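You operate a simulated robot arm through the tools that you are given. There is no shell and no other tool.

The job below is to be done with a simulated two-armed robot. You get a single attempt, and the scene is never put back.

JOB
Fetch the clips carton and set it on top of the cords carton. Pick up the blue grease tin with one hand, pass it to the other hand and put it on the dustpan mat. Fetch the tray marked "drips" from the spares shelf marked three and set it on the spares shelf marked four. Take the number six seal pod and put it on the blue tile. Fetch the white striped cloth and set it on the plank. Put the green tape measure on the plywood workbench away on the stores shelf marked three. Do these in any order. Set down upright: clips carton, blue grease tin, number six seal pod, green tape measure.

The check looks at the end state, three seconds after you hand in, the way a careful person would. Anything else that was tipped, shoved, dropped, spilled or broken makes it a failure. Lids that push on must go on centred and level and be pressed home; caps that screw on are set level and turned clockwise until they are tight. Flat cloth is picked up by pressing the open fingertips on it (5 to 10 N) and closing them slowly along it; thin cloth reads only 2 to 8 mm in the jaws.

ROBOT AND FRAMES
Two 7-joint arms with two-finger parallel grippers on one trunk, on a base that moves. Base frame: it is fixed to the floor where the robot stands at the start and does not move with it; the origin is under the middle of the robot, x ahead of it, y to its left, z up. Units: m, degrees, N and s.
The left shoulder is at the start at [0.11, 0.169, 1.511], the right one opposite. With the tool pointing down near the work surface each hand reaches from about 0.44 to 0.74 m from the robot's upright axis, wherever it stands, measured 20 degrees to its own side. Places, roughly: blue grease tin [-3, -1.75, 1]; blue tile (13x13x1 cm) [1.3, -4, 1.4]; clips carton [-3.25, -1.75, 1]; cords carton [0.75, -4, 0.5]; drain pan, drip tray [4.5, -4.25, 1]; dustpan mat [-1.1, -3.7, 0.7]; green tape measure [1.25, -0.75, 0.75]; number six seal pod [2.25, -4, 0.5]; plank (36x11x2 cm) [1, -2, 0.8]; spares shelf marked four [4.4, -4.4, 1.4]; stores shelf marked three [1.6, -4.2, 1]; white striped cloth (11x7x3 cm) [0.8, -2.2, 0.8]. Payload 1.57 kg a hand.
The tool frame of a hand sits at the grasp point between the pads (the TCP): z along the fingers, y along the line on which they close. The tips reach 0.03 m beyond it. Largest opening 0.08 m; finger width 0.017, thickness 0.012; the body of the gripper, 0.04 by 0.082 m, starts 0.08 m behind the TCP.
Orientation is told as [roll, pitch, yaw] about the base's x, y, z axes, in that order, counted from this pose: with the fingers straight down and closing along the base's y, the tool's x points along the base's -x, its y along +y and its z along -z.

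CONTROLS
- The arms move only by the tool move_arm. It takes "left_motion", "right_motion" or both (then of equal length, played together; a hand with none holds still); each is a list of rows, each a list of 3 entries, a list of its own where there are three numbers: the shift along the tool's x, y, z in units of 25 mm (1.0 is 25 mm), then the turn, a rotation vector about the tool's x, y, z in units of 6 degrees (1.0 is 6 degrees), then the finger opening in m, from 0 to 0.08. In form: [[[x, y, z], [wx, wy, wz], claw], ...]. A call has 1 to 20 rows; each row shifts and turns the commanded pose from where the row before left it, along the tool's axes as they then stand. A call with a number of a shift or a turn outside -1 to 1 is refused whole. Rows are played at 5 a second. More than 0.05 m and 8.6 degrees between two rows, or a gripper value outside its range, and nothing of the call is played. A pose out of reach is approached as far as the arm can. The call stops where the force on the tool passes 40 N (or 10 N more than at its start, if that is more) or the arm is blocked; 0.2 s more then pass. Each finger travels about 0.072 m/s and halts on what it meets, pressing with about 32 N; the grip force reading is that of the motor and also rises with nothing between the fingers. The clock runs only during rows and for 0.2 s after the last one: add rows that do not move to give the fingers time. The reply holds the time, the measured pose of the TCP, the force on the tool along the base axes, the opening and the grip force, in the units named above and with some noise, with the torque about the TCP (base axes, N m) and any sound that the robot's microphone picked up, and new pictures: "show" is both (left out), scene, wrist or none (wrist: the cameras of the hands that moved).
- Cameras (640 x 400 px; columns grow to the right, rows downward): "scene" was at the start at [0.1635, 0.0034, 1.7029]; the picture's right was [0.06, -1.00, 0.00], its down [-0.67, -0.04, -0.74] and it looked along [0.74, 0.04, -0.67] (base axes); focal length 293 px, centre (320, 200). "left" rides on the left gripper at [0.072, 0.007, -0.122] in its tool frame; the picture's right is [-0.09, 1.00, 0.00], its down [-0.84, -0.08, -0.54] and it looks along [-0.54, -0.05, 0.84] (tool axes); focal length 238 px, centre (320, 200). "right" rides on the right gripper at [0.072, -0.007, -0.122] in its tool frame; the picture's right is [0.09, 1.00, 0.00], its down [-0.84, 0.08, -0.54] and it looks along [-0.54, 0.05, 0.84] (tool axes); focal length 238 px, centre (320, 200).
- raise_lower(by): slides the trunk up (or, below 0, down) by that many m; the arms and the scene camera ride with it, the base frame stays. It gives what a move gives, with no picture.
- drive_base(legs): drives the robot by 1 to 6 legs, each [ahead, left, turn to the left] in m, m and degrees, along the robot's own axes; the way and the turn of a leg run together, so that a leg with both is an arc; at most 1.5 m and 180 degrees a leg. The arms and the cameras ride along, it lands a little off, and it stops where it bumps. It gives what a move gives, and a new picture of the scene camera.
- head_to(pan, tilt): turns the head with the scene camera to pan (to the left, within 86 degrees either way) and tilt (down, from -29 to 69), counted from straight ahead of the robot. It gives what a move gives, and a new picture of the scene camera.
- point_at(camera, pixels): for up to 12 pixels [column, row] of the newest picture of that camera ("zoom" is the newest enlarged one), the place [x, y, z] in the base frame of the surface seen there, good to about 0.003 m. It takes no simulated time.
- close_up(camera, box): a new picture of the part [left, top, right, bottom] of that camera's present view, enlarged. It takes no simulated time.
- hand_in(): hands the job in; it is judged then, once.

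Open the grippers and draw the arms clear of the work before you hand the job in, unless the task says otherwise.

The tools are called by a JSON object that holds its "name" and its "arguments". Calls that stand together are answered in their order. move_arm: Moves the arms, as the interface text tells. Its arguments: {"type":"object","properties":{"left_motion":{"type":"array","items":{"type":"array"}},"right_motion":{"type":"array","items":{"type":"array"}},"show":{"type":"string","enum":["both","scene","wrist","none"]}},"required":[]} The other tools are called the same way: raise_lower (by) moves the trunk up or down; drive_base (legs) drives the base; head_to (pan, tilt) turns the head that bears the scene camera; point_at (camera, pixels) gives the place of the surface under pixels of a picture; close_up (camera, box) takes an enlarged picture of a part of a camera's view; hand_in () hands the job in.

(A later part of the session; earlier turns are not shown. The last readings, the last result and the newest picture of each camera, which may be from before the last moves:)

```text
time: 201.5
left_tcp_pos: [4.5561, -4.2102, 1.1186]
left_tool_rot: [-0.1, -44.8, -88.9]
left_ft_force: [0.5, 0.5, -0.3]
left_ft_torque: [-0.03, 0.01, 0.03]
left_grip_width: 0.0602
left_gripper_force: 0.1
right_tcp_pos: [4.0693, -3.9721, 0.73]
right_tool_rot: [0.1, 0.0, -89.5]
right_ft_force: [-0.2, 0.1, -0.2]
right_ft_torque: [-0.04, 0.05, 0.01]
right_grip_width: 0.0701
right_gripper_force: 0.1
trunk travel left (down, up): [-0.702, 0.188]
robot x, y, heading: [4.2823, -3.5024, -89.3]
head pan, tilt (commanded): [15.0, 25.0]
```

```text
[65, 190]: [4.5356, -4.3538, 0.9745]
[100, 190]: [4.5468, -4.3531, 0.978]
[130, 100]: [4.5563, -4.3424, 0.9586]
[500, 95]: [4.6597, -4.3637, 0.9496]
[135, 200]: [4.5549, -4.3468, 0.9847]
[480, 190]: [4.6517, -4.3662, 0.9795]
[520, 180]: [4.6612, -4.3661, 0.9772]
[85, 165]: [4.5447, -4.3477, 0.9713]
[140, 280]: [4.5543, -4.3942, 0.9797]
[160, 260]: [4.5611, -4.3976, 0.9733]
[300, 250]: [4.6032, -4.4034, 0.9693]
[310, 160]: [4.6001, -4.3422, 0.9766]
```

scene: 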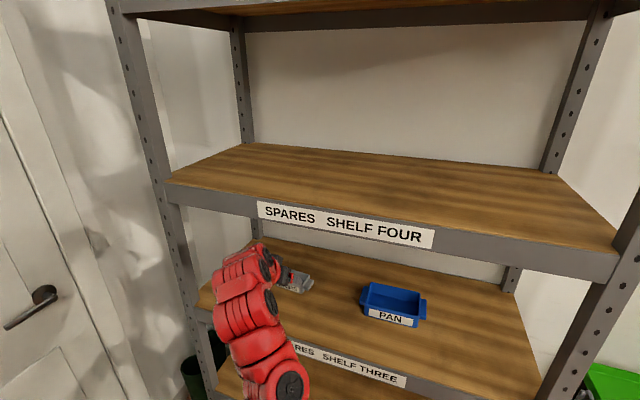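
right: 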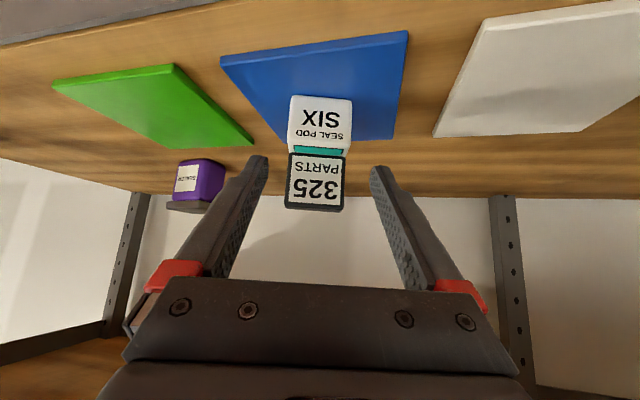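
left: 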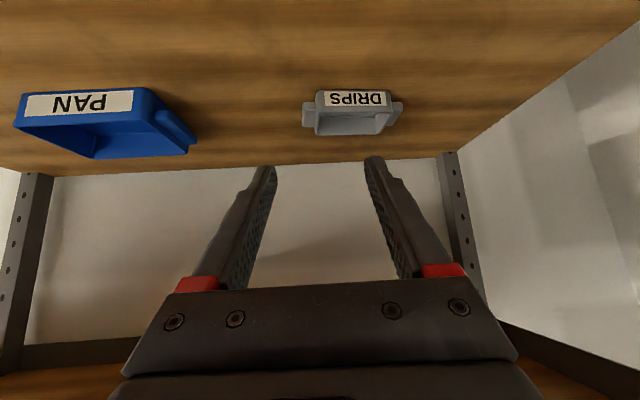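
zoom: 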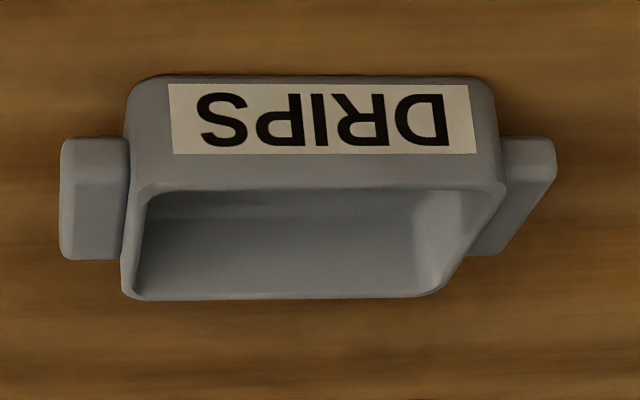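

The right end spans from tab end x≈4.535 to inner wall face x≈4.559. I align to x≈4.547 and advance most of the way, opening 0.05.

{"name": "move_arm", "arguments": {"left_motion": [[[-0.3, -0.24, 0.8], [0, 0, 0], 0.05], [[-0.32, -0.24, 0.8], [0, 0, 0], 0.05], [[0, 0, 0.8], [0, 0, 0], 0.05], [[0, 0, 0.8], [0, 0, 0], 0.05], [[0, 0, 0.8], [0, 0, 0], 0.05], [[0, 0, 0.8], [0, 0, 0], 0.05], [[0, 0, 0.6], [0, 0, 0], 0.05], [[0, 0, 0], [0, 0, 0], 0.05]], "show": "wrist"}}

{"name": "close_up", "arguments": {"camera": "left", "box": [220, 90, 440, 230]}}

```text
time: 203.3
left_tcp_pos: [4.5452, -4.3173, 1.033]
left_tool_rot: [-0.4, -44.7, -88.9]
left_ft_force: [0.9, 0.0, 0.5]
left_ft_torque: [0.0, 0.0, 0.0]
left_grip_width: 0.0498
left_gripper_force: 0.1
right_tcp_pos: [4.0709, -3.9728, 0.7295]
right_tool_rot: [0.3, 0.0, -89.5]
right_ft_force: [0.0, -1.2, 0.5]
right_ft_torque: [-0.03, -0.02, 0.01]
right_grip_width: 0.07
right_gripper_force: 0.2
trunk travel left (down, up): [-0.702, 0.188]
robot x, y, heading: [4.284, -3.5049, -89.2]
head pan, tilt (commanded): [15.0, 25.0]
```

left: 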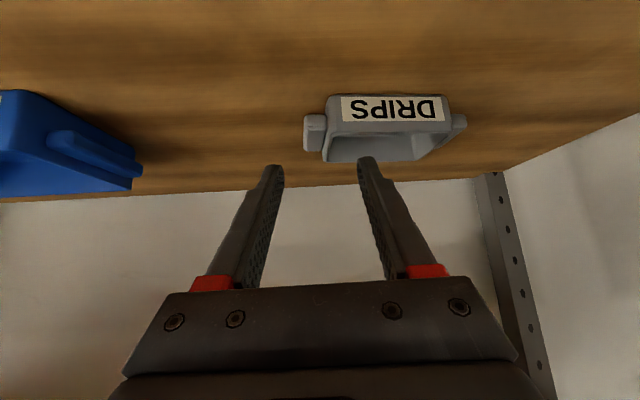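

```text
2.86 times, centred on (330, 160) of left
```

zoom: 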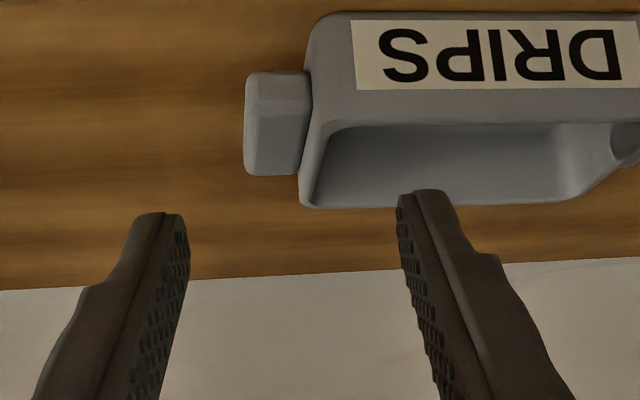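

The tool axis (zoom column ≈286) lines up with the tab-plus-wall middle (≈285). I verify by measuring.

{"name": "point_at", "arguments": {"camera": "zoom", "pixels": [[248, 110], [300, 110], [247, 160], [310, 180], [325, 160], [302, 200], [345, 125], [400, 105], [420, 195], [345, 195]]}}

```text
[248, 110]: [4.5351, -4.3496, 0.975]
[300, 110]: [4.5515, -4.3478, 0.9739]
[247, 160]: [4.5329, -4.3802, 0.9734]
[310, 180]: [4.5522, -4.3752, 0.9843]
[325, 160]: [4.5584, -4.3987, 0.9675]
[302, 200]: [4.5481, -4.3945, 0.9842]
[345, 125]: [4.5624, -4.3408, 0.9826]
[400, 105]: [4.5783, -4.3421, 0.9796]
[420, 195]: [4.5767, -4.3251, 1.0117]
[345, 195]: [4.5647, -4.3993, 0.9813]
```

Tray is yawed about −4°, so I turn the tool −5° to match, then advance the last 68 mm.

{"name": "move_arm", "arguments": {"left_motion": [[[0, 0, 0], [0.589, 0, 0.589], 0.05], [[0, 0.16, 0.3], [0, 0, 0], 0.05], [[0, 0, 0.6], [0, 0, 0], 0.05], [[0, 0, 0.6], [0, 0, 0], 0.05], [[0, 0, 0], [0, 0, 0], 0.05]], "show": "wrist"}}

{"name": "close_up", "arguments": {"camera": "left", "box": [220, 90, 440, 230]}}

```text
time: 204.5
left_tcp_pos: [4.5486, -4.3423, 1.0073]
left_tool_rot: [-0.3, -44.8, -93.7]
left_ft_force: [0.0, -0.2, 0.5]
left_ft_torque: [0.01, 0.02, -0.04]
left_grip_width: 0.0496
left_gripper_force: 0.0
right_tcp_pos: [4.0685, -3.972, 0.7294]
right_tool_rot: [0.2, 0.1, -89.5]
right_ft_force: [0.0, 0.6, -0.8]
right_ft_torque: [0.02, -0.01, 0.03]
right_grip_width: 0.07
right_gripper_force: 0.1
trunk travel left (down, up): [-0.702, 0.188]
robot x, y, heading: [4.2808, -3.5047, -89.4]
head pan, tilt (commanded): [15.0, 25.0]
```

left: 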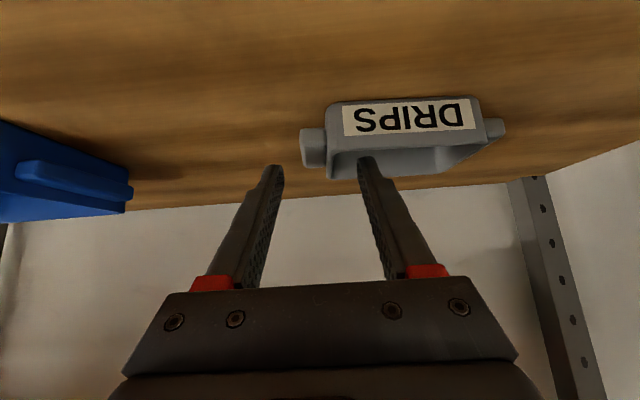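

```text
2.86 times, centred on (330, 160) of left
```

zoom: 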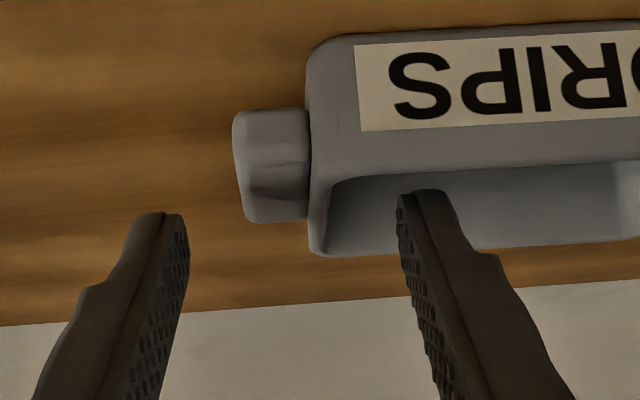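

Aligned; the right finger is entering the tray over its rim. I advance the last 33 mm in small steps.

{"name": "move_arm", "arguments": {"left_motion": [[[0, 0, 0.4], [0, 0, 0], 0.05], [[0, 0, 0.4], [0, 0, 0], 0.05], [[0, 0, 0.3], [0, 0, 0], 0.05], [[0, 0, 0.15], [0, 0, 0], 0.05], [[0, 0, 0], [0, 0, 0], 0.05]], "show": "wrist"}}

{"name": "close_up", "arguments": {"camera": "left", "box": [220, 90, 440, 230]}}

```text
time: 205.7
left_tcp_pos: [4.547, -4.3654, 0.9846]
left_tool_rot: [-0.1, -44.8, -93.9]
left_ft_force: [-0.2, -0.2, 0.2]
left_ft_torque: [0.01, 0.01, -0.02]
left_grip_width: 0.05
left_gripper_force: 0.0
right_tcp_pos: [4.0697, -3.9719, 0.7296]
right_tool_rot: [0.3, 0.0, -89.5]
right_ft_force: [-0.6, -0.3, -0.3]
right_ft_torque: [0.02, 0.03, 0.02]
right_grip_width: 0.0702
right_gripper_force: 0.0
trunk travel left (down, up): [-0.702, 0.188]
robot x, y, heading: [4.2808, -3.5065, -88.9]
head pan, tilt (commanded): [15.0, 25.0]
```

left: 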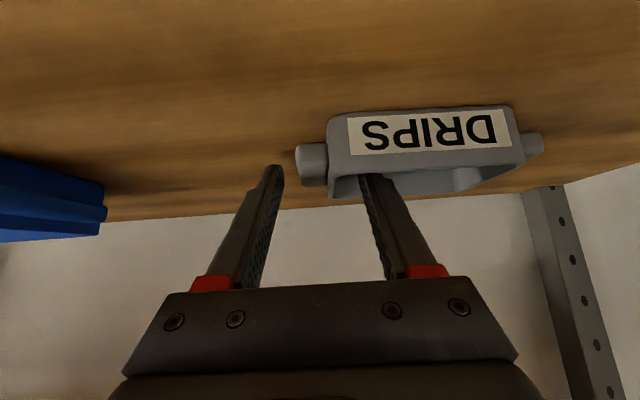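

```text
2.86 times, centred on (330, 160) of left
```

zoom: 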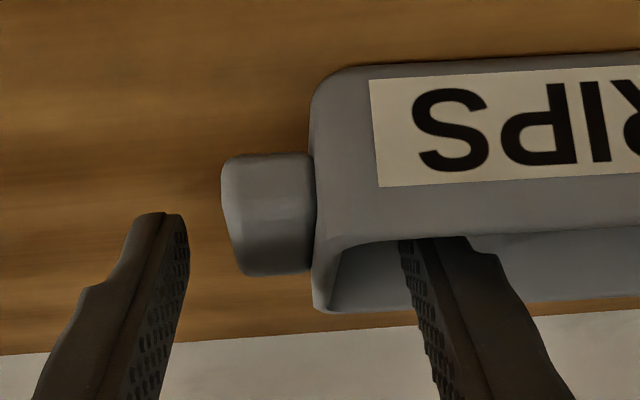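

The inner finger is inside the tray, the outer one beyond the tab. I close slowly.

{"name": "move_arm", "arguments": {"left_motion": [[[0, 0, 0], [0, 0, 0], 0.044], [[0, 0, 0], [0, 0, 0], 0.038], [[0, 0, 0], [0, 0, 0], 0.033], [[0, 0, 0], [0, 0, 0], 0.028], [[0, 0, 0], [0, 0, 0], 0.024], [[0, 0, 0], [0, 0, 0], 0.02], [[0, 0, 0], [0, 0, 0], 0.015], [[0, 0, 0], [0, 0, 0], 0.012], [[0, 0, 0], [0, 0, 0], 0.012]], "show": "wrist"}}

{"name": "close_up", "arguments": {"camera": "left", "box": [220, 90, 440, 230]}}

```text
time: 207.7
left_tcp_pos: [4.546, -4.366, 0.9844]
left_tool_rot: [-0.2, -44.8, -93.8]
left_ft_force: [0.4, 0.4, -0.2]
left_ft_torque: [-0.01, 0.04, 0.0]
left_grip_width: 0.0211
left_gripper_force: 32.1
right_tcp_pos: [4.0688, -3.9727, 0.7292]
right_tool_rot: [0.2, 0.1, -89.5]
right_ft_force: [0.0, -0.3, 0.0]
right_ft_torque: [0.03, -0.01, 0.0]
right_grip_width: 0.07
right_gripper_force: 0.1
trunk travel left (down, up): [-0.702, 0.188]
robot x, y, heading: [4.2813, -3.5044, -89.3]
head pan, tilt (commanded): [15.0, 25.0]
```

left: 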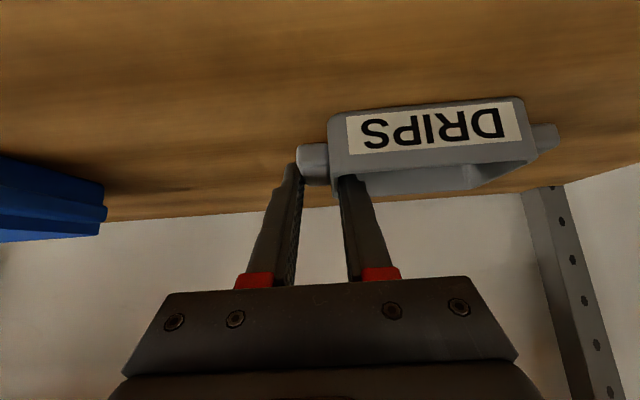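

```text
2.86 times, centred on (330, 160) of left
```

zoom: 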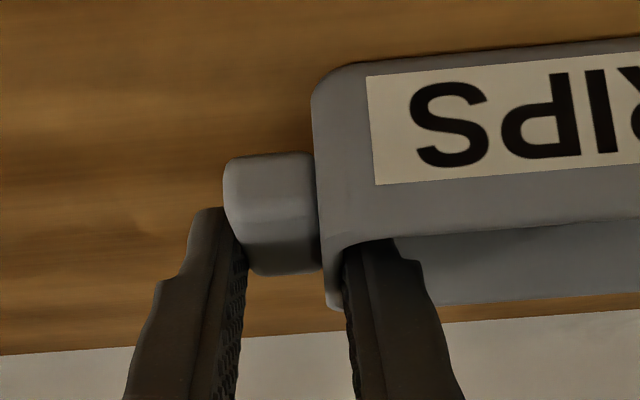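

Clamped at 21 mm with 32 N. I lift 4 cm with the trunk and look.

{"name": "raise_lower", "arguments": {"by": 0.04}}

{"name": "move_arm", "arguments": {"left_motion": [[[0, 0, 0], [0, 0, 0], 0.012]], "show": "both"}}

```text
time: 208.5
left_tcp_pos: [4.5457, -4.3652, 1.0251]
left_tool_rot: [-0.2, -44.7, -93.9]
left_ft_force: [0.5, -0.2, -0.2]
left_ft_torque: [0.0, 0.0, -0.01]
left_grip_width: 0.021
left_gripper_force: 31.6
right_tcp_pos: [4.0689, -3.9711, 0.7693]
right_tool_rot: [0.2, 0.2, -89.6]
right_ft_force: [0.1, 0.4, -0.3]
right_ft_torque: [0.02, 0.01, 0.01]
right_grip_width: 0.0699
right_gripper_force: 0.1
trunk travel left (down, up): [-0.742, 0.148]
robot x, y, heading: [4.2822, -3.5086, -89.3]
head pan, tilt (commanded): [15.0, 25.0]
```

```text
time: 208.9
left_tcp_pos: [4.5457, -4.3644, 1.0259]
left_tool_rot: [-0.2, -44.8, -93.9]
left_ft_force: [0.4, 0.1, 0.0]
left_ft_torque: [-0.02, 0.03, -0.03]
left_grip_width: 0.0212
left_gripper_force: 32.1
right_tcp_pos: [4.07, -3.9739, 0.7697]
right_tool_rot: [0.2, 0.1, -89.5]
right_ft_force: [0.1, 0.6, -0.1]
right_ft_torque: [0.01, 0.04, 0.0]
right_grip_width: 0.07
right_gripper_force: 0.1
trunk travel left (down, up): [-0.742, 0.148]
robot x, y, heading: [4.2817, -3.5058, -89.3]
head pan, tilt (commanded): [15.0, 25.0]
```

scene: 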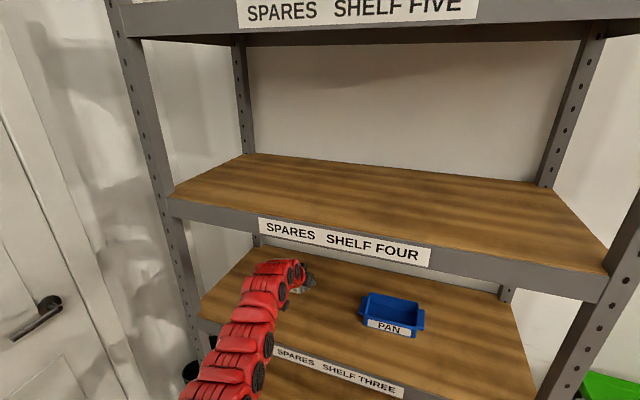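
left: 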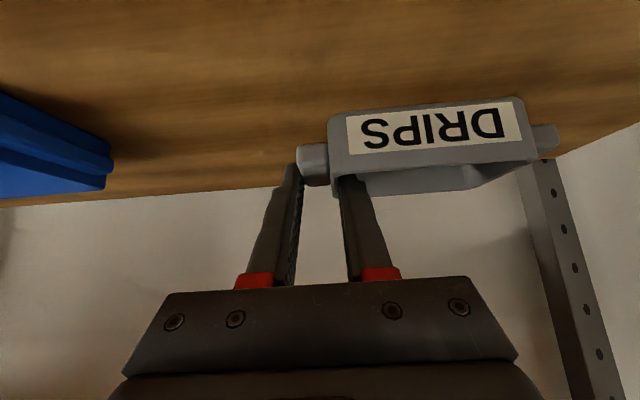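

The tray is held level. I back out of the rack 0.4 m, raise the trunk, and raise the left arm to clear shelf four.

{"name": "drive_base", "arguments": {"legs": [[-0.42, 0, 0]]}}

{"name": "raise_lower", "arguments": {"by": 0.14}}

{"name": "move_arm", "arguments": {"left_motion": [[[-0.7, 0, -0.7], [0, 0, 0], 0.012], [[-0.7, 0, -0.7], [0, 0, 0], 0.012], [[-0.7, 0, -0.7], [0, 0, 0], 0.012], [[-0.7, 0, -0.7], [0, 0, 0], 0.012], [[-0.7, 0, -0.7], [0, 0, 0], 0.012], [[-0.7, 0, -0.7], [0, 0, 0], 0.012], [[-0.7, 0, -0.7], [0, 0, 0], 0.012], [[-0.7, 0, -0.7], [0, 0, 0], 0.012], [[-0.7, 0, -0.7], [0, 0, 0], 0.012], [[-0.7, 0, -0.7], [0, 0, 0], 0.012], [[0, 0, 0], [0, 0, 0], 0.012]], "show": "both"}}

```text
time: 211.5
left_tcp_pos: [4.5391, -3.9424, 1.0247]
left_tool_rot: [-0.2, -44.7, -93.9]
left_ft_force: [0.5, 0.0, -0.5]
left_ft_torque: [0.02, 0.05, -0.01]
left_grip_width: 0.0211
left_gripper_force: 32.1
right_tcp_pos: [4.0635, -3.5493, 0.7703]
right_tool_rot: [0.1, 0.1, -89.5]
right_ft_force: [-0.8, 0.6, 0.0]
right_ft_torque: [0.02, -0.01, -0.02]
right_grip_width: 0.0698
right_gripper_force: 0.0
trunk travel left (down, up): [-0.742, 0.148]
robot x, y, heading: [4.2782, -3.0787, -89.2]
head pan, tilt (commanded): [15.0, 25.0]
```

scene: 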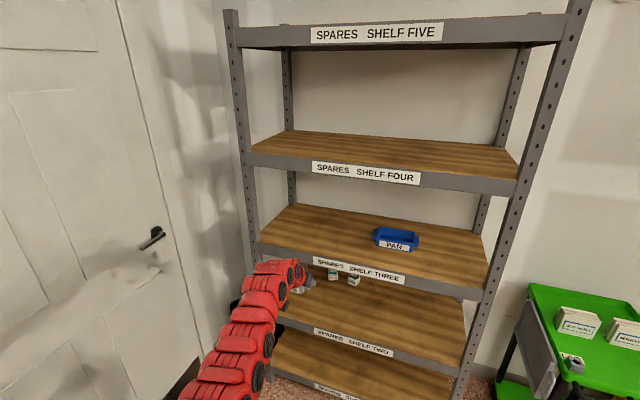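

```text
time: 213.2
left_tcp_pos: [4.54, -3.9425, 1.1638]
left_tool_rot: [-0.1, -44.7, -93.9]
left_ft_force: [0.2, 0.0, 0.0]
left_ft_torque: [0.04, 0.02, 0.01]
left_grip_width: 0.0209
left_gripper_force: 31.8
right_tcp_pos: [4.0627, -3.549, 0.9103]
right_tool_rot: [0.2, 0.0, -89.5]
right_ft_force: [0.9, 0.1, -0.7]
right_ft_torque: [0.02, 0.0, 0.03]
right_grip_width: 0.07
right_gripper_force: 0.1
trunk travel left (down, up): [-0.882, 0.008]
robot x, y, heading: [4.2779, -3.0806, -88.9]
head pan, tilt (commanded): [15.0, 25.0]
```

```text
time: 215.6
left_tcp_pos: [4.5396, -3.9421, 1.4117]
left_tool_rot: [-0.2, -44.8, -93.9]
left_ft_force: [0.7, 0.2, -0.4]
left_ft_torque: [0.03, 0.04, -0.03]
left_grip_width: 0.0212
left_gripper_force: 32.4
right_tcp_pos: [4.0635, -3.5487, 0.9106]
right_tool_rot: [0.1, 0.1, -89.5]
right_ft_force: [0.7, -0.1, -1.2]
right_ft_torque: [-0.01, 0.01, -0.02]
right_grip_width: 0.0698
right_gripper_force: 0.1
trunk travel left (down, up): [-0.882, 0.008]
robot x, y, heading: [4.2739, -3.0809, -89.4]
head pan, tilt (commanded): [15.0, 25.0]
```

scene: 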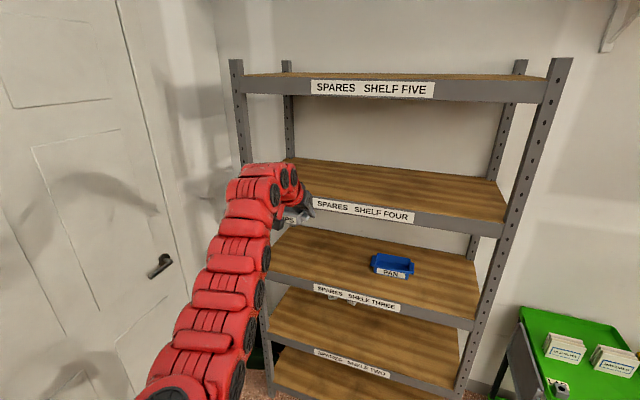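
left: 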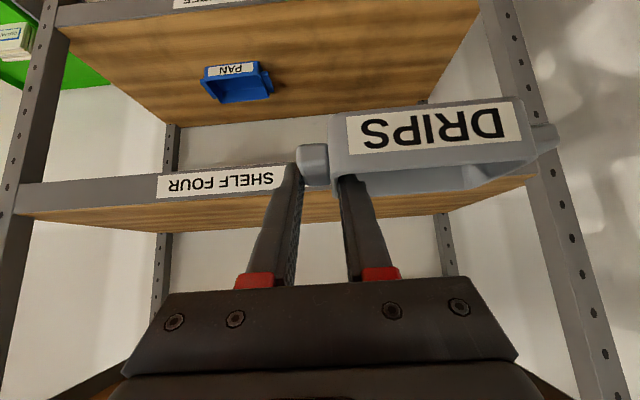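

The tray's bottom is ~2.7 cm above shelf four. I drive straight in 0.345 m, keeping the wrist below shelf five's edge.

{"name": "drive_base", "arguments": {"legs": [[0.2, -0.02, 0]]}}

{"name": "move_arm", "arguments": {"left_motion": [[[0, 0, 0], [0, 0, 0], 0.012]], "show": "wrist"}}

```text
time: 217.2
left_tcp_pos: [4.5223, -4.141, 1.4146]
left_tool_rot: [-0.1, -44.8, -94.0]
left_ft_force: [-0.7, 0.6, -0.7]
left_ft_torque: [0.02, 0.03, 0.01]
left_grip_width: 0.0212
left_gripper_force: 32.3
right_tcp_pos: [4.0466, -3.7467, 0.9108]
right_tool_rot: [0.1, 0.0, -89.5]
right_ft_force: [-0.1, -0.2, 0.5]
right_ft_torque: [-0.01, 0.01, 0.03]
right_grip_width: 0.0702
right_gripper_force: 0.0
trunk travel left (down, up): [-0.882, 0.008]
robot x, y, heading: [4.2573, -3.2812, -89.4]
head pan, tilt (commanded): [15.0, 25.0]
```

scene: 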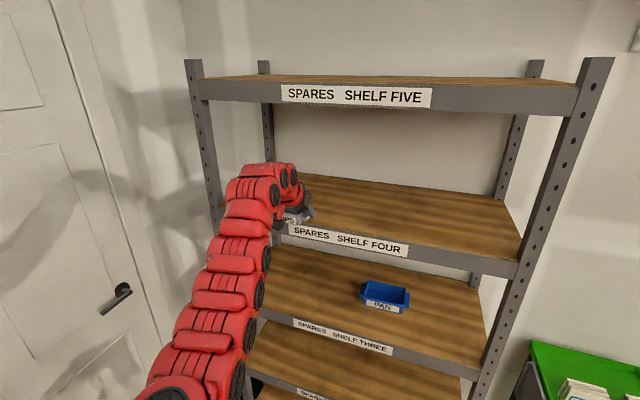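

```text
time: 217.6
left_tcp_pos: [4.5233, -4.1404, 1.4133]
left_tool_rot: [-0.3, -44.9, -93.9]
left_ft_force: [-0.3, 0.2, -0.7]
left_ft_torque: [-0.01, 0.05, 0.01]
left_grip_width: 0.0212
left_gripper_force: 32.2
right_tcp_pos: [4.0464, -3.7471, 0.9099]
right_tool_rot: [0.1, 0.0, -89.5]
right_ft_force: [-0.3, 0.0, -0.2]
right_ft_torque: [-0.02, -0.01, 0.01]
right_grip_width: 0.07
right_gripper_force: 0.1
trunk travel left (down, up): [-0.882, 0.008]
robot x, y, heading: [4.2564, -3.2821, -89.2]
head pan, tilt (commanded): [15.0, 25.0]
```

left: 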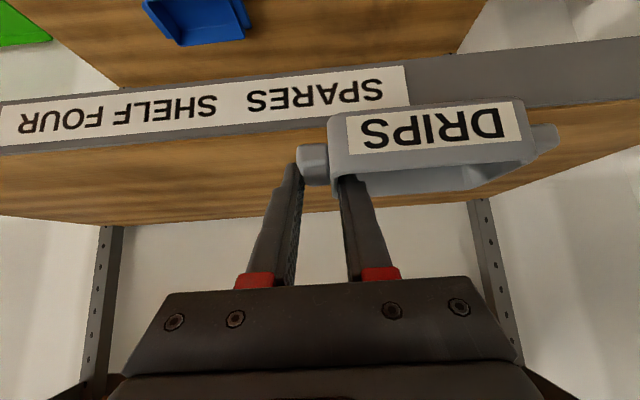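

Clear so far. I drive the remaining 0.155 m.

{"name": "drive_base", "arguments": {"legs": [[0.155, -0.01, 0]]}}

{"name": "move_arm", "arguments": {"left_motion": [[[0, 0, 0], [0, 0, 0], 0.012]], "show": "wrist"}}

{"name": "point_at", "arguments": {"camera": "left", "pixels": [[200, 130], [250, 180], [560, 170], [450, 75], [140, 160], [330, 95]]}}

```text
time: 219.0
left_tcp_pos: [4.5144, -4.2937, 1.4143]
left_tool_rot: [-0.2, -44.8, -93.9]
left_ft_force: [-0.4, 0.7, -0.5]
left_ft_torque: [0.02, 0.07, 0.02]
left_grip_width: 0.021
left_gripper_force: 32.1
right_tcp_pos: [4.0382, -3.8998, 0.9105]
right_tool_rot: [0.0, 0.1, -89.5]
right_ft_force: [-0.8, -0.2, 0.3]
right_ft_torque: [0.02, 0.0, 0.0]
right_grip_width: 0.0702
right_gripper_force: 0.1
trunk travel left (down, up): [-0.882, 0.008]
robot x, y, heading: [4.2488, -3.4344, -89.0]
head pan, tilt (commanded): [15.0, 25.0]
```

scene: 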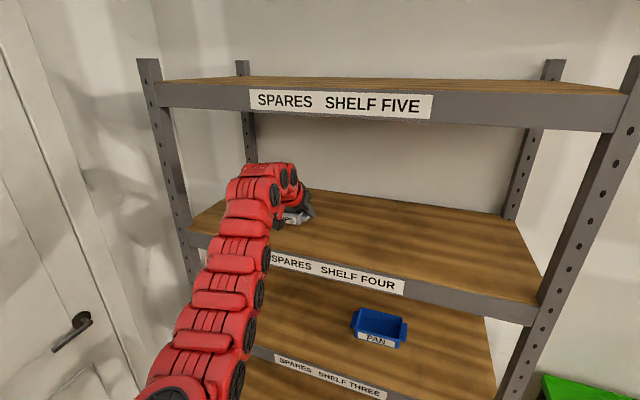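

```text
time: 219.4
left_tcp_pos: [4.5151, -4.2958, 1.4127]
left_tool_rot: [-0.3, -44.8, -93.9]
left_ft_force: [-0.1, -0.6, -1.0]
left_ft_torque: [0.0, 0.04, -0.05]
left_grip_width: 0.0208
left_gripper_force: 31.7
right_tcp_pos: [4.0374, -3.9026, 0.9109]
right_tool_rot: [0.2, 0.0, -89.5]
right_ft_force: [-0.5, 0.9, -0.2]
right_ft_torque: [0.02, 0.03, 0.0]
right_grip_width: 0.0699
right_gripper_force: 0.0
trunk travel left (down, up): [-0.882, 0.008]
robot x, y, heading: [4.2535, -3.432, -89.3]
head pan, tilt (commanded): [15.0, 25.0]
```

left: 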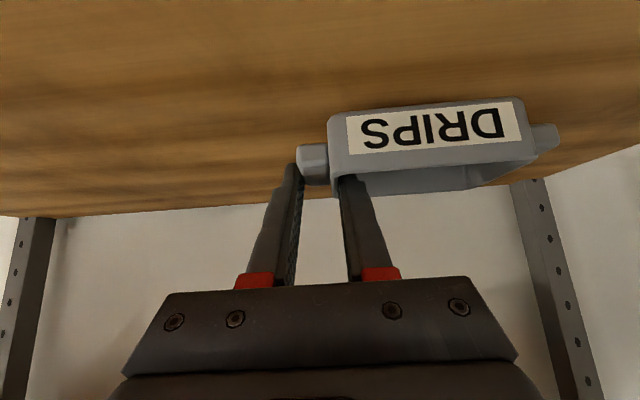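

```text
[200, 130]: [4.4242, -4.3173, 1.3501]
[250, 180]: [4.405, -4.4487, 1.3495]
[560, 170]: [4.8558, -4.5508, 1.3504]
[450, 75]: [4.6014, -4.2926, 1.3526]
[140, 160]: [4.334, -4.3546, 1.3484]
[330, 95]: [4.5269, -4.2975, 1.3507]
```

Shelf four's surface is z=1.350, so contact is expected near TCP z≈1.386. I lower 2.2 cm with the trunk, then inch down.

{"name": "raise_lower", "arguments": {"by": -0.022}}

{"name": "move_arm", "arguments": {"left_motion": [[[0.05, 0, 0.05], [0, 0, 0], 0.012], [[0.04, 0, 0.04], [0, 0, 0], 0.012], [[0, 0, 0], [0, 0, 0], 0.012]], "show": "none"}}

```text
time: 220.1
left_tcp_pos: [4.5146, -4.2955, 1.3907]
left_tool_rot: [-0.2, -44.8, -93.9]
left_ft_force: [-0.9, 0.2, -0.6]
left_ft_torque: [-0.03, 0.03, -0.02]
left_grip_width: 0.0213
left_gripper_force: 31.8
right_tcp_pos: [4.0373, -3.9022, 0.8881]
right_tool_rot: [0.1, 0.0, -89.5]
right_ft_force: [0.3, 0.5, 0.1]
right_ft_torque: [-0.01, 0.01, -0.03]
right_grip_width: 0.07
right_gripper_force: 0.2
trunk travel left (down, up): [-0.86, 0.03]
robot x, y, heading: [4.2529, -3.4346, -89.4]
head pan, tilt (commanded): [15.0, 25.0]
```

```text
time: 220.8
left_tcp_pos: [4.5152, -4.2965, 1.3873]
left_tool_rot: [-0.1, -44.8, -93.9]
left_ft_force: [-0.6, 0.2, -0.3]
left_ft_torque: [-0.02, 0.09, 0.0]
left_grip_width: 0.0214
left_gripper_force: 31.8
right_tcp_pos: [4.0378, -3.9017, 0.8871]
right_tool_rot: [0.2, 0.1, -89.6]
right_ft_force: [0.2, 0.5, -0.1]
right_ft_torque: [-0.01, -0.02, -0.04]
right_grip_width: 0.07
right_gripper_force: 0.1
trunk travel left (down, up): [-0.86, 0.03]
robot x, y, heading: [4.2547, -3.4327, -89.1]
head pan, tilt (commanded): [15.0, 25.0]
```

{"name": "move_arm", "arguments": {"left_motion": [[[0.03, 0, 0.03], [0, 0, 0], 0.012], [[0.03, 0, 0.03], [0, 0, 0], 0.012], [[0, 0, 0], [0, 0, 0], 0.012]], "show": "wrist"}}

```text
time: 221.7
left_tcp_pos: [4.5145, -4.2953, 1.3846]
left_tool_rot: [-0.3, -44.8, -93.9]
left_ft_force: [0.4, -0.2, -0.5]
left_ft_torque: [0.01, -0.01, 0.02]
left_grip_width: 0.0213
left_gripper_force: 32.0
right_tcp_pos: [4.0381, -3.901, 0.8873]
right_tool_rot: [0.2, 0.0, -89.5]
right_ft_force: [-0.2, 0.0, -0.1]
right_ft_torque: [-0.04, -0.01, 0.02]
right_grip_width: 0.0699
right_gripper_force: 0.1
trunk travel left (down, up): [-0.86, 0.03]
robot x, y, heading: [4.2497, -3.4356, -89.6]
head pan, tilt (commanded): [15.0, 25.0]
```

left: 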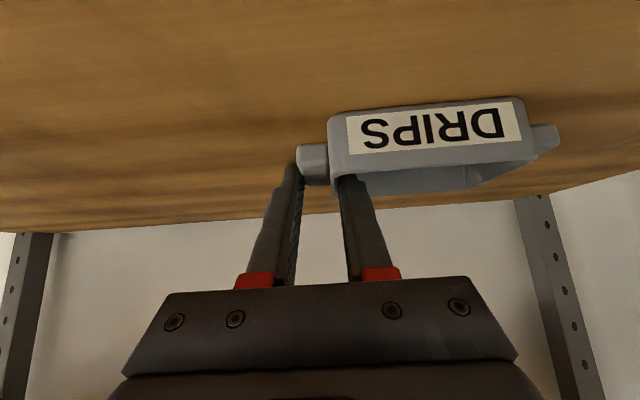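

No contact yet at 1.3846. I continue in ~1 mm steps.

{"name": "move_arm", "arguments": {"left_motion": [[[0.03, 0, 0.03], [0, 0, 0], 0.012], [[0.03, 0, 0.03], [0, 0, 0], 0.012], [[0, 0, 0], [0, 0, 0], 0.012]], "show": "none"}}

```text
time: 222.4
left_tcp_pos: [4.5156, -4.2959, 1.3847]
left_tool_rot: [-0.1, -45.0, -94.0]
left_ft_force: [1.5, -3.3, 11.3]
left_ft_torque: [0.16, -0.1, -0.03]
left_grip_width: 0.0211
left_gripper_force: 32.4
right_tcp_pos: [4.0374, -3.9011, 0.8872]
right_tool_rot: [0.2, 0.1, -89.5]
right_ft_force: [-0.5, 0.5, 0.2]
right_ft_torque: [0.0, -0.04, 0.0]
right_grip_width: 0.0701
right_gripper_force: 0.1
trunk travel left (down, up): [-0.86, 0.03]
robot x, y, heading: [4.2542, -3.4359, -89.2]
head pan, tilt (commanded): [15.0, 25.0]
```

Contact (11 N). I ease up 1 mm and open slowly to 0.05.

{"name": "move_arm", "arguments": {"left_motion": [[[-0.03, 0, -0.03], [0, 0, 0], 0.012], [[0, 0, 0], [0, 0, 0], 0.022], [[0, 0, 0], [0, 0, 0], 0.026], [[0, 0, 0], [0, 0, 0], 0.034], [[0, 0, 0], [0, 0, 0], 0.042], [[0, 0, 0], [0, 0, 0], 0.048], [[0, 0, 0], [0, 0, 0], 0.048]], "show": "wrist"}}

```text
time: 224.1
left_tcp_pos: [4.5147, -4.2975, 1.384]
left_tool_rot: [-0.1, -44.8, -93.9]
left_ft_force: [0.3, -0.7, 0.2]
left_ft_torque: [-0.01, 0.01, 0.0]
left_grip_width: 0.0483
left_gripper_force: 0.2
right_tcp_pos: [4.0381, -3.9026, 0.8876]
right_tool_rot: [0.2, 0.0, -89.5]
right_ft_force: [0.8, 0.3, 0.2]
right_ft_torque: [-0.01, -0.01, 0.02]
right_grip_width: 0.0698
right_gripper_force: 0.1
trunk travel left (down, up): [-0.86, 0.03]
robot x, y, heading: [4.2499, -3.4326, -89.3]
head pan, tilt (commanded): [15.0, 25.0]
```

left: 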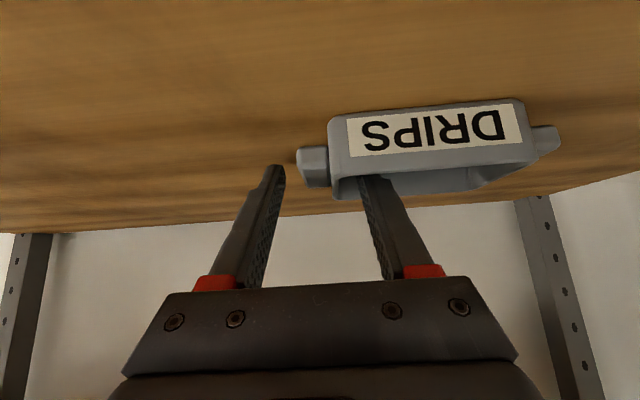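

Released. I retract along the tool axis.

{"name": "move_arm", "arguments": {"left_motion": [[[0, 0, -0.4], [0, 0, 0], 0.048], [[0, 0, -0.6], [0, 0, 0], 0.048], [[0, 0, -0.6], [0, 0, 0], 0.048], [[0, 0, -0.6], [0, 0, 0], 0.048], [[0, 0, -0.6], [0, 0, 0], 0.048], [[0, 0, 0], [0, 0, 0], 0.048]], "show": "wrist"}}

```text
time: 225.4
left_tcp_pos: [4.5185, -4.2481, 1.4342]
left_tool_rot: [-0.1, -44.7, -94.0]
left_ft_force: [0.0, 1.0, 0.3]
left_ft_torque: [0.04, 0.01, 0.02]
left_grip_width: 0.0481
left_gripper_force: 0.1
right_tcp_pos: [4.0385, -3.9025, 0.8871]
right_tool_rot: [0.1, 0.2, -89.4]
right_ft_force: [1.6, -0.8, -0.7]
right_ft_torque: [-0.01, -0.02, 0.02]
right_grip_width: 0.07
right_gripper_force: 0.1
trunk travel left (down, up): [-0.86, 0.03]
robot x, y, heading: [4.2502, -3.4384, -89.5]
head pan, tilt (commanded): [15.0, 25.0]
```

left: 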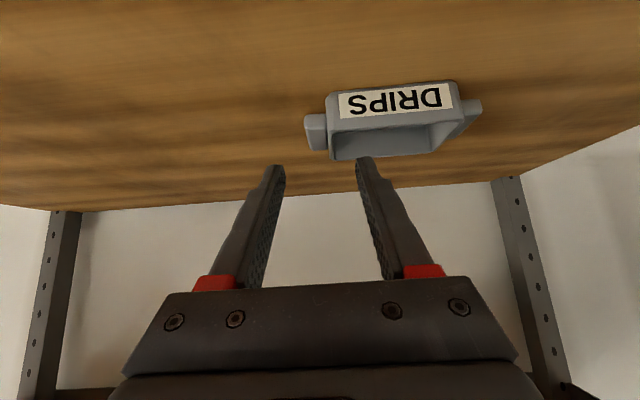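

The DRIPS tray sits on shelf four. I back out of the rack, then fold the left hand down and in for the long trip west.

{"name": "drive_base", "arguments": {"legs": [[-0.45, 0, 0]]}}

{"name": "move_arm", "arguments": {"left_motion": [[[0.7, 0, 0.7], [0, 0, 0], 0.06], [[0.7, 0, 0.7], [0, 0, 0], 0.06], [[0.7, 0, 0.7], [0, 0, 0], 0.06], [[0.7, 0, 0.7], [0, 0, 0], 0.06], [[0.7, 0, 0.7], [0, 0, 0], 0.06], [[0.7, 0, 0.7], [0, 0, 0], 0.06], [[0.7, 0, 0.7], [0, 0, 0], 0.06], [[0.7, 0, 0.7], [0, 0, 0], 0.06], [[0, 0, 0], [-0.5, 0.9375, -0.5], 0.06], [[0, 0, 0], [0, 0.9375, 0], 0.06], [[0, 0, 0], [0, 0.9375, 0], 0.06], [[0, 0, 0], [0, 0.9375, 0], 0.06], [[0, 0, 0], [0, 0.9375, 0], 0.06], [[0, 0, 0], [0, 0.9375, 0], 0.06], [[0, 0, 0], [0, 0.9375, 0], 0.06], [[0, 0, 0], [0, 0.9375, 0], 0.06]], "show": "scene"}}

```text
time: 228.2
left_tcp_pos: [4.5127, -3.7963, 1.4337]
left_tool_rot: [-0.1, -44.7, -93.8]
left_ft_force: [-0.3, -0.3, -0.9]
left_ft_torque: [0.02, 0.01, 0.0]
left_grip_width: 0.0478
left_gripper_force: 0.1
right_tcp_pos: [4.0316, -3.453, 0.8874]
right_tool_rot: [0.1, 0.1, -89.4]
right_ft_force: [0.3, -0.1, 0.2]
right_ft_torque: [0.01, 0.0, 0.02]
right_grip_width: 0.0701
right_gripper_force: 0.0
trunk travel left (down, up): [-0.86, 0.03]
robot x, y, heading: [4.2458, -2.9821, -89.2]
head pan, tilt (commanded): [15.0, 25.0]
```

scene: 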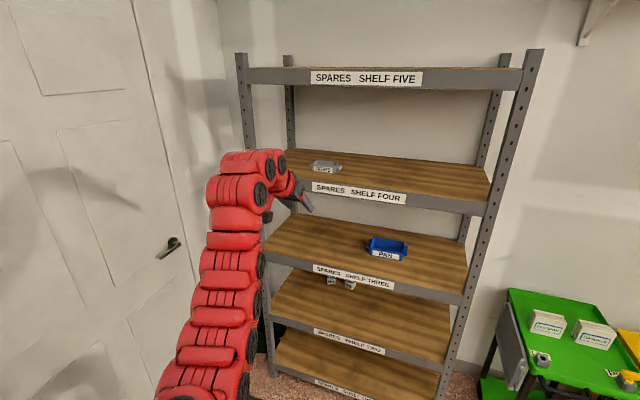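

```text
time: 231.6
left_tcp_pos: [4.5124, -3.7959, 1.2354]
left_tool_rot: [0.1, -22.2, -89.8]
left_ft_force: [0.6, -0.8, 0.4]
left_ft_torque: [0.02, -0.01, -0.03]
left_grip_width: 0.06
left_gripper_force: 0.0
left hand out of reach, approached as far as the arm can: row 13, 14, 15, 16
right_tcp_pos: [4.0313, -3.4525, 0.8873]
right_tool_rot: [0.1, 0.1, -89.5]
right_ft_force: [0.7, 0.3, -0.9]
right_ft_torque: [0.02, 0.0, 0.02]
right_grip_width: 0.07
right_gripper_force: 0.1
trunk travel left (down, up): [-0.86, 0.03]
robot x, y, heading: [4.2442, -2.9859, -89.0]
head pan, tilt (commanded): [15.0, 25.0]
```

scene: 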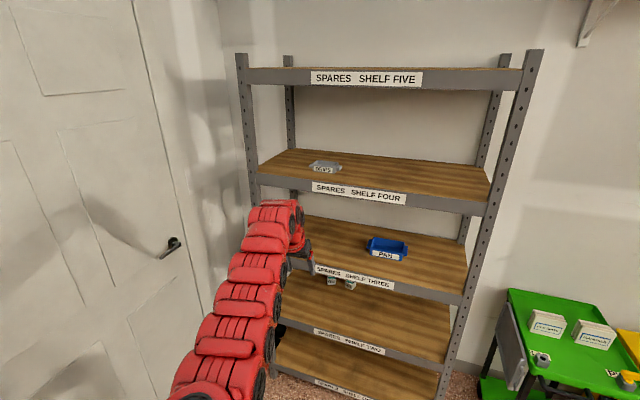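

I continue folding: pull the left hand back, finish levelling it, then lower it.

{"name": "move_arm", "arguments": {"left_motion": [[[0.9, 0, -0.36], [0, 0, 0], 0.06], [[0.9, 0, -0.36], [0, 0, 0], 0.06], [[0.9, 0, -0.36], [0, 0, 0], 0.06], [[0.9, 0, -0.36], [0, 0, 0], 0.06], [[0, 0, 0], [0, 0.92, 0], 0.06], [[0, 0, 0], [0, 0.92, 0], 0.06], [[0, 0, 0], [0, 0.92, 0], 0.06], [[0, 0, 0], [0, 0.92, 0], 0.06], [[0, 0, 1], [0, 0, 0], 0.06], [[0, 0, 1], [0, 0, 0], 0.06], [[0, 0, 1], [0, 0, 0], 0.06], [[0, 0, 1], [0, 0, 0], 0.06], [[0, 0, 1], [0, 0, 0], 0.06], [[0, 0, 1], [0, 0, 0], 0.06], [[0, 0, 1], [0, 0, 0], 0.06], [[0, 0, 1], [0, 0, 0], 0.06], [[0, 0, 1], [0, 0, 0], 0.06], [[0, 0, 1], [0, 0, 0], 0.06]], "show": "none"}}

{"name": "move_arm", "arguments": {"left_motion": [[[1, 0, 0], [0, 0, 0], 0.06], [[1, 0, 0], [0, 0, 0], 0.06], [[1, 0, 0], [0, 0, 0], 0.06], [[1, 0, 0], [0, 0, 0], 0.06], [[1, 0, 0], [0, 0, 0], 0.06], [[1, 0, 0], [0, 0, 0], 0.06]], "show": "scene"}}

```text
time: 235.4
left_tcp_pos: [4.5095, -3.6813, 0.9971]
left_tool_rot: [0.1, -0.2, -89.8]
left_ft_force: [0.1, 0.4, 0.4]
left_ft_torque: [0.01, 0.01, -0.01]
left_grip_width: 0.0601
left_gripper_force: 0.1
left hand out of reach, approached as far as the arm can: row 15, 16, 17, 18
right_tcp_pos: [4.0319, -3.4519, 0.8882]
right_tool_rot: [0.1, 0.1, -89.4]
right_ft_force: [-0.2, 0.2, 0.3]
right_ft_torque: [-0.02, -0.02, 0.01]
right_grip_width: 0.0701
right_gripper_force: 0.0
trunk travel left (down, up): [-0.86, 0.03]
robot x, y, heading: [4.2492, -2.9846, -89.1]
head pan, tilt (commanded): [15.0, 25.0]
```

```text
time: 236.8
left_tcp_pos: [4.5091, -3.5305, 0.9978]
left_tool_rot: [0.0, -0.2, -89.9]
left_ft_force: [0.0, 0.0, -0.6]
left_ft_torque: [-0.03, 0.0, 0.0]
left_grip_width: 0.06
left_gripper_force: 0.1
right_tcp_pos: [4.0309, -3.4511, 0.8881]
right_tool_rot: [0.0, 0.0, -89.5]
right_ft_force: [-0.4, -0.1, 0.0]
right_ft_torque: [-0.02, 0.0, 0.03]
right_grip_width: 0.07
right_gripper_force: 0.0
trunk travel left (down, up): [-0.86, 0.03]
robot x, y, heading: [4.2465, -2.9825, -89.3]
head pan, tilt (commanded): [15.0, 25.0]
```

scene: 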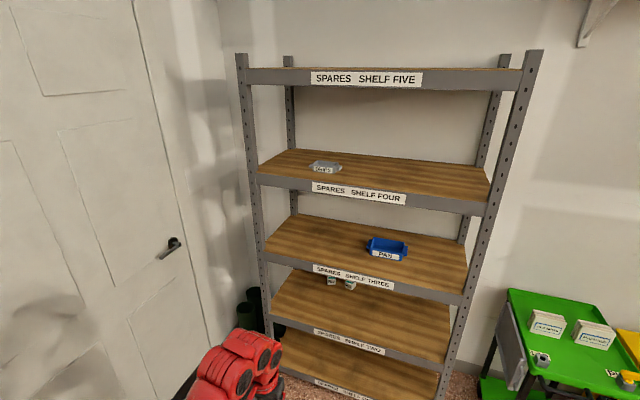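

Both arms are tucked. I strafe west in legs along the aisle at y≈−2.98 to x≈0.25, then look ahead.

{"name": "drive_base", "arguments": {"legs": [[0, -1.4, 0], [0, -1.4, 0], [0, -1.2, 0]]}}

{"name": "head_to", "arguments": {"pan": -80, "tilt": 20}}

```text
time: 255.9
left_tcp_pos: [0.514, -3.56, 0.9963]
left_tool_rot: [0.2, -0.2, -90.9]
left_ft_force: [0.3, -0.4, -0.1]
left_ft_torque: [0.04, 0.01, -0.02]
left_grip_width: 0.0599
left_gripper_force: 0.1
right_tcp_pos: [0.038, -3.4691, 0.8889]
right_tool_rot: [0.1, 0.1, -90.7]
right_ft_force: [-1.1, 0.5, -1.1]
right_ft_torque: [0.01, -0.02, 0.01]
right_grip_width: 0.0698
right_gripper_force: 0.0
trunk travel left (down, up): [-0.86, 0.03]
robot x, y, heading: [0.2591, -3.0088, -90.4]
head pan, tilt (commanded): [15.0, 25.0]
```

scene: 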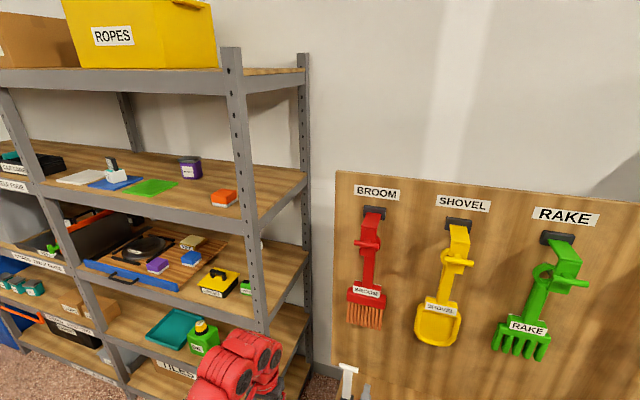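

```text
time: 257.6
left_tcp_pos: [0.512, -3.5596, 0.9961]
left_tool_rot: [0.2, -0.2, -91.0]
left_ft_force: [-0.5, 0.0, 0.5]
left_ft_torque: [0.0, -0.01, -0.01]
left_grip_width: 0.0598
left_gripper_force: 0.1
right_tcp_pos: [0.0381, -3.471, 0.8884]
right_tool_rot: [0.1, 0.0, -90.7]
right_ft_force: [-0.5, -0.1, 0.4]
right_ft_torque: [-0.02, 0.0, 0.01]
right_grip_width: 0.0703
right_gripper_force: 0.1
trunk travel left (down, up): [-0.86, 0.03]
robot x, y, heading: [0.2609, -3.0088, -90.5]
head pan, tilt (commanded): [-80.0, 20.0]
```

scene: 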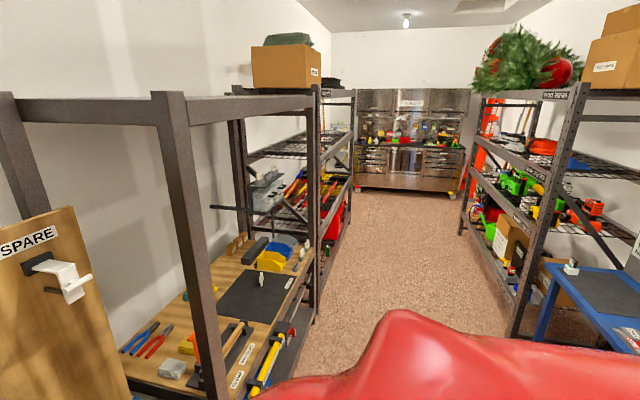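

Looking west: a bench with the black mat at left (255,290), racks both sides, and a blue table at right. I measure key positions.

{"name": "point_at", "arguments": {"camera": "scene", "pixels": [[255, 295], [300, 270], [265, 262], [540, 300], [520, 330], [465, 230], [480, 160], [560, 180], [405, 180], [590, 290], [330, 260], [232, 370]]}}

{"name": "close_up", "arguments": {"camera": "scene", "box": [430, 80, 640, 340]}}

{"name": "close_up", "arguments": {"camera": "scene", "box": [110, 210, 330, 400]}}

```text
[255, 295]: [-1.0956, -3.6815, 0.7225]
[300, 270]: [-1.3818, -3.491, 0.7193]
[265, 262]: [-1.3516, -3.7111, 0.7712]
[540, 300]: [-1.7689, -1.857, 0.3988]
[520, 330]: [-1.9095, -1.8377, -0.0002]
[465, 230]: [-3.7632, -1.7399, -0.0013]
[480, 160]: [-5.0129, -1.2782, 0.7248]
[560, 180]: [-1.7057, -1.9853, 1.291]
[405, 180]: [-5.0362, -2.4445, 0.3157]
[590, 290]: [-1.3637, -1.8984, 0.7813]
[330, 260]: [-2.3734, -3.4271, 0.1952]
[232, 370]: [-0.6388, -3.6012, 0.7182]
```

```text
1.54 times, centred on (535, 210) of scene
```

zoom: 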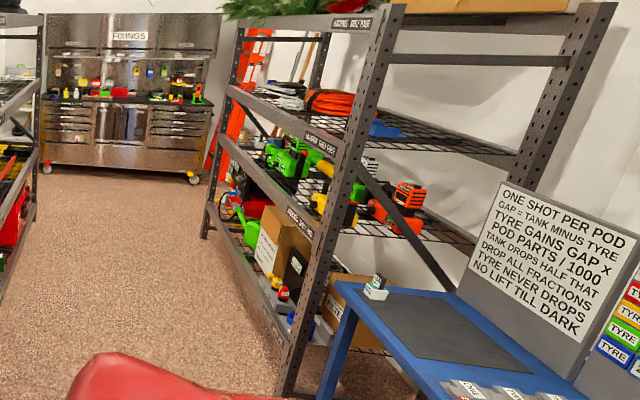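

```text
2.11 times, centred on (220, 305) of scene
```

zoom: 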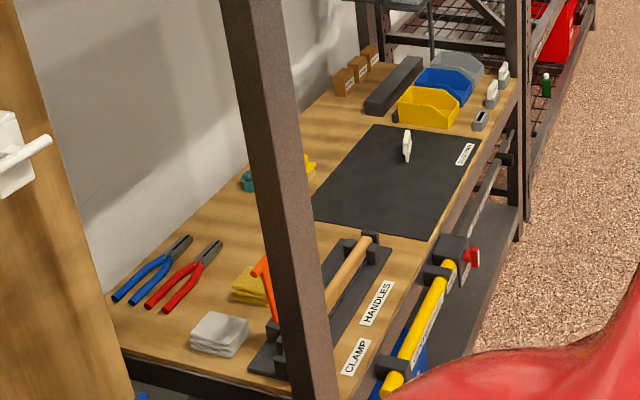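

The target rack runs along the north side of the west aisle (front y≈−1.85). I turn to face west and drive down the aisle's middle.

{"name": "drive_base", "arguments": {"legs": [[-0.22, 0, 0], [0, 0, -90], [1.4, 0, 0]]}}

{"name": "head_to", "arguments": {"pan": 20, "tilt": 30}}

```text
time: 269.8
left_tcp_pos: [-1.7008, -3.0597, 0.9962]
left_tool_rot: [0.1, -0.2, 179.9]
left_ft_force: [-0.5, -0.1, -0.2]
left_ft_torque: [-0.01, 0.01, -0.01]
left_grip_width: 0.0599
left_gripper_force: 0.0
right_tcp_pos: [-1.6187, -2.5825, 0.8875]
right_tool_rot: [0.1, 0.1, -179.8]
right_ft_force: [0.0, 0.3, 0.2]
right_ft_torque: [0.01, -0.02, 0.0]
right_grip_width: 0.0702
right_gripper_force: 0.1
trunk travel left (down, up): [-0.86, 0.03]
robot x, y, heading: [-1.1532, -2.8001, -179.5]
head pan, tilt (commanded): [-80.0, 20.0]
```

scene: 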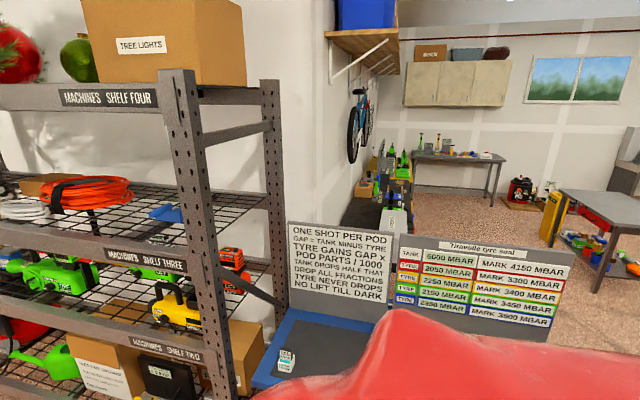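

```text
time: 271.5
left_tcp_pos: [-1.6998, -3.0603, 0.9955]
left_tool_rot: [0.0, -0.2, 179.9]
left_ft_force: [0.7, 0.6, -0.3]
left_ft_torque: [0.02, -0.01, -0.02]
left_grip_width: 0.0599
left_gripper_force: 0.0
right_tcp_pos: [-1.6187, -2.5823, 0.8878]
right_tool_rot: [0.1, 0.1, -179.7]
right_ft_force: [-1.0, -0.3, -0.1]
right_ft_torque: [0.01, 0.02, -0.01]
right_grip_width: 0.0698
right_gripper_force: 0.1
trunk travel left (down, up): [-0.86, 0.03]
robot x, y, heading: [-1.1501, -2.7955, -179.7]
head pan, tilt (commanded): [20.0, 30.0]
```

scene: 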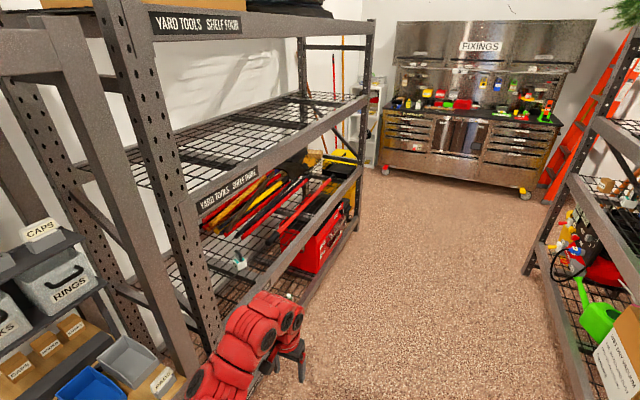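

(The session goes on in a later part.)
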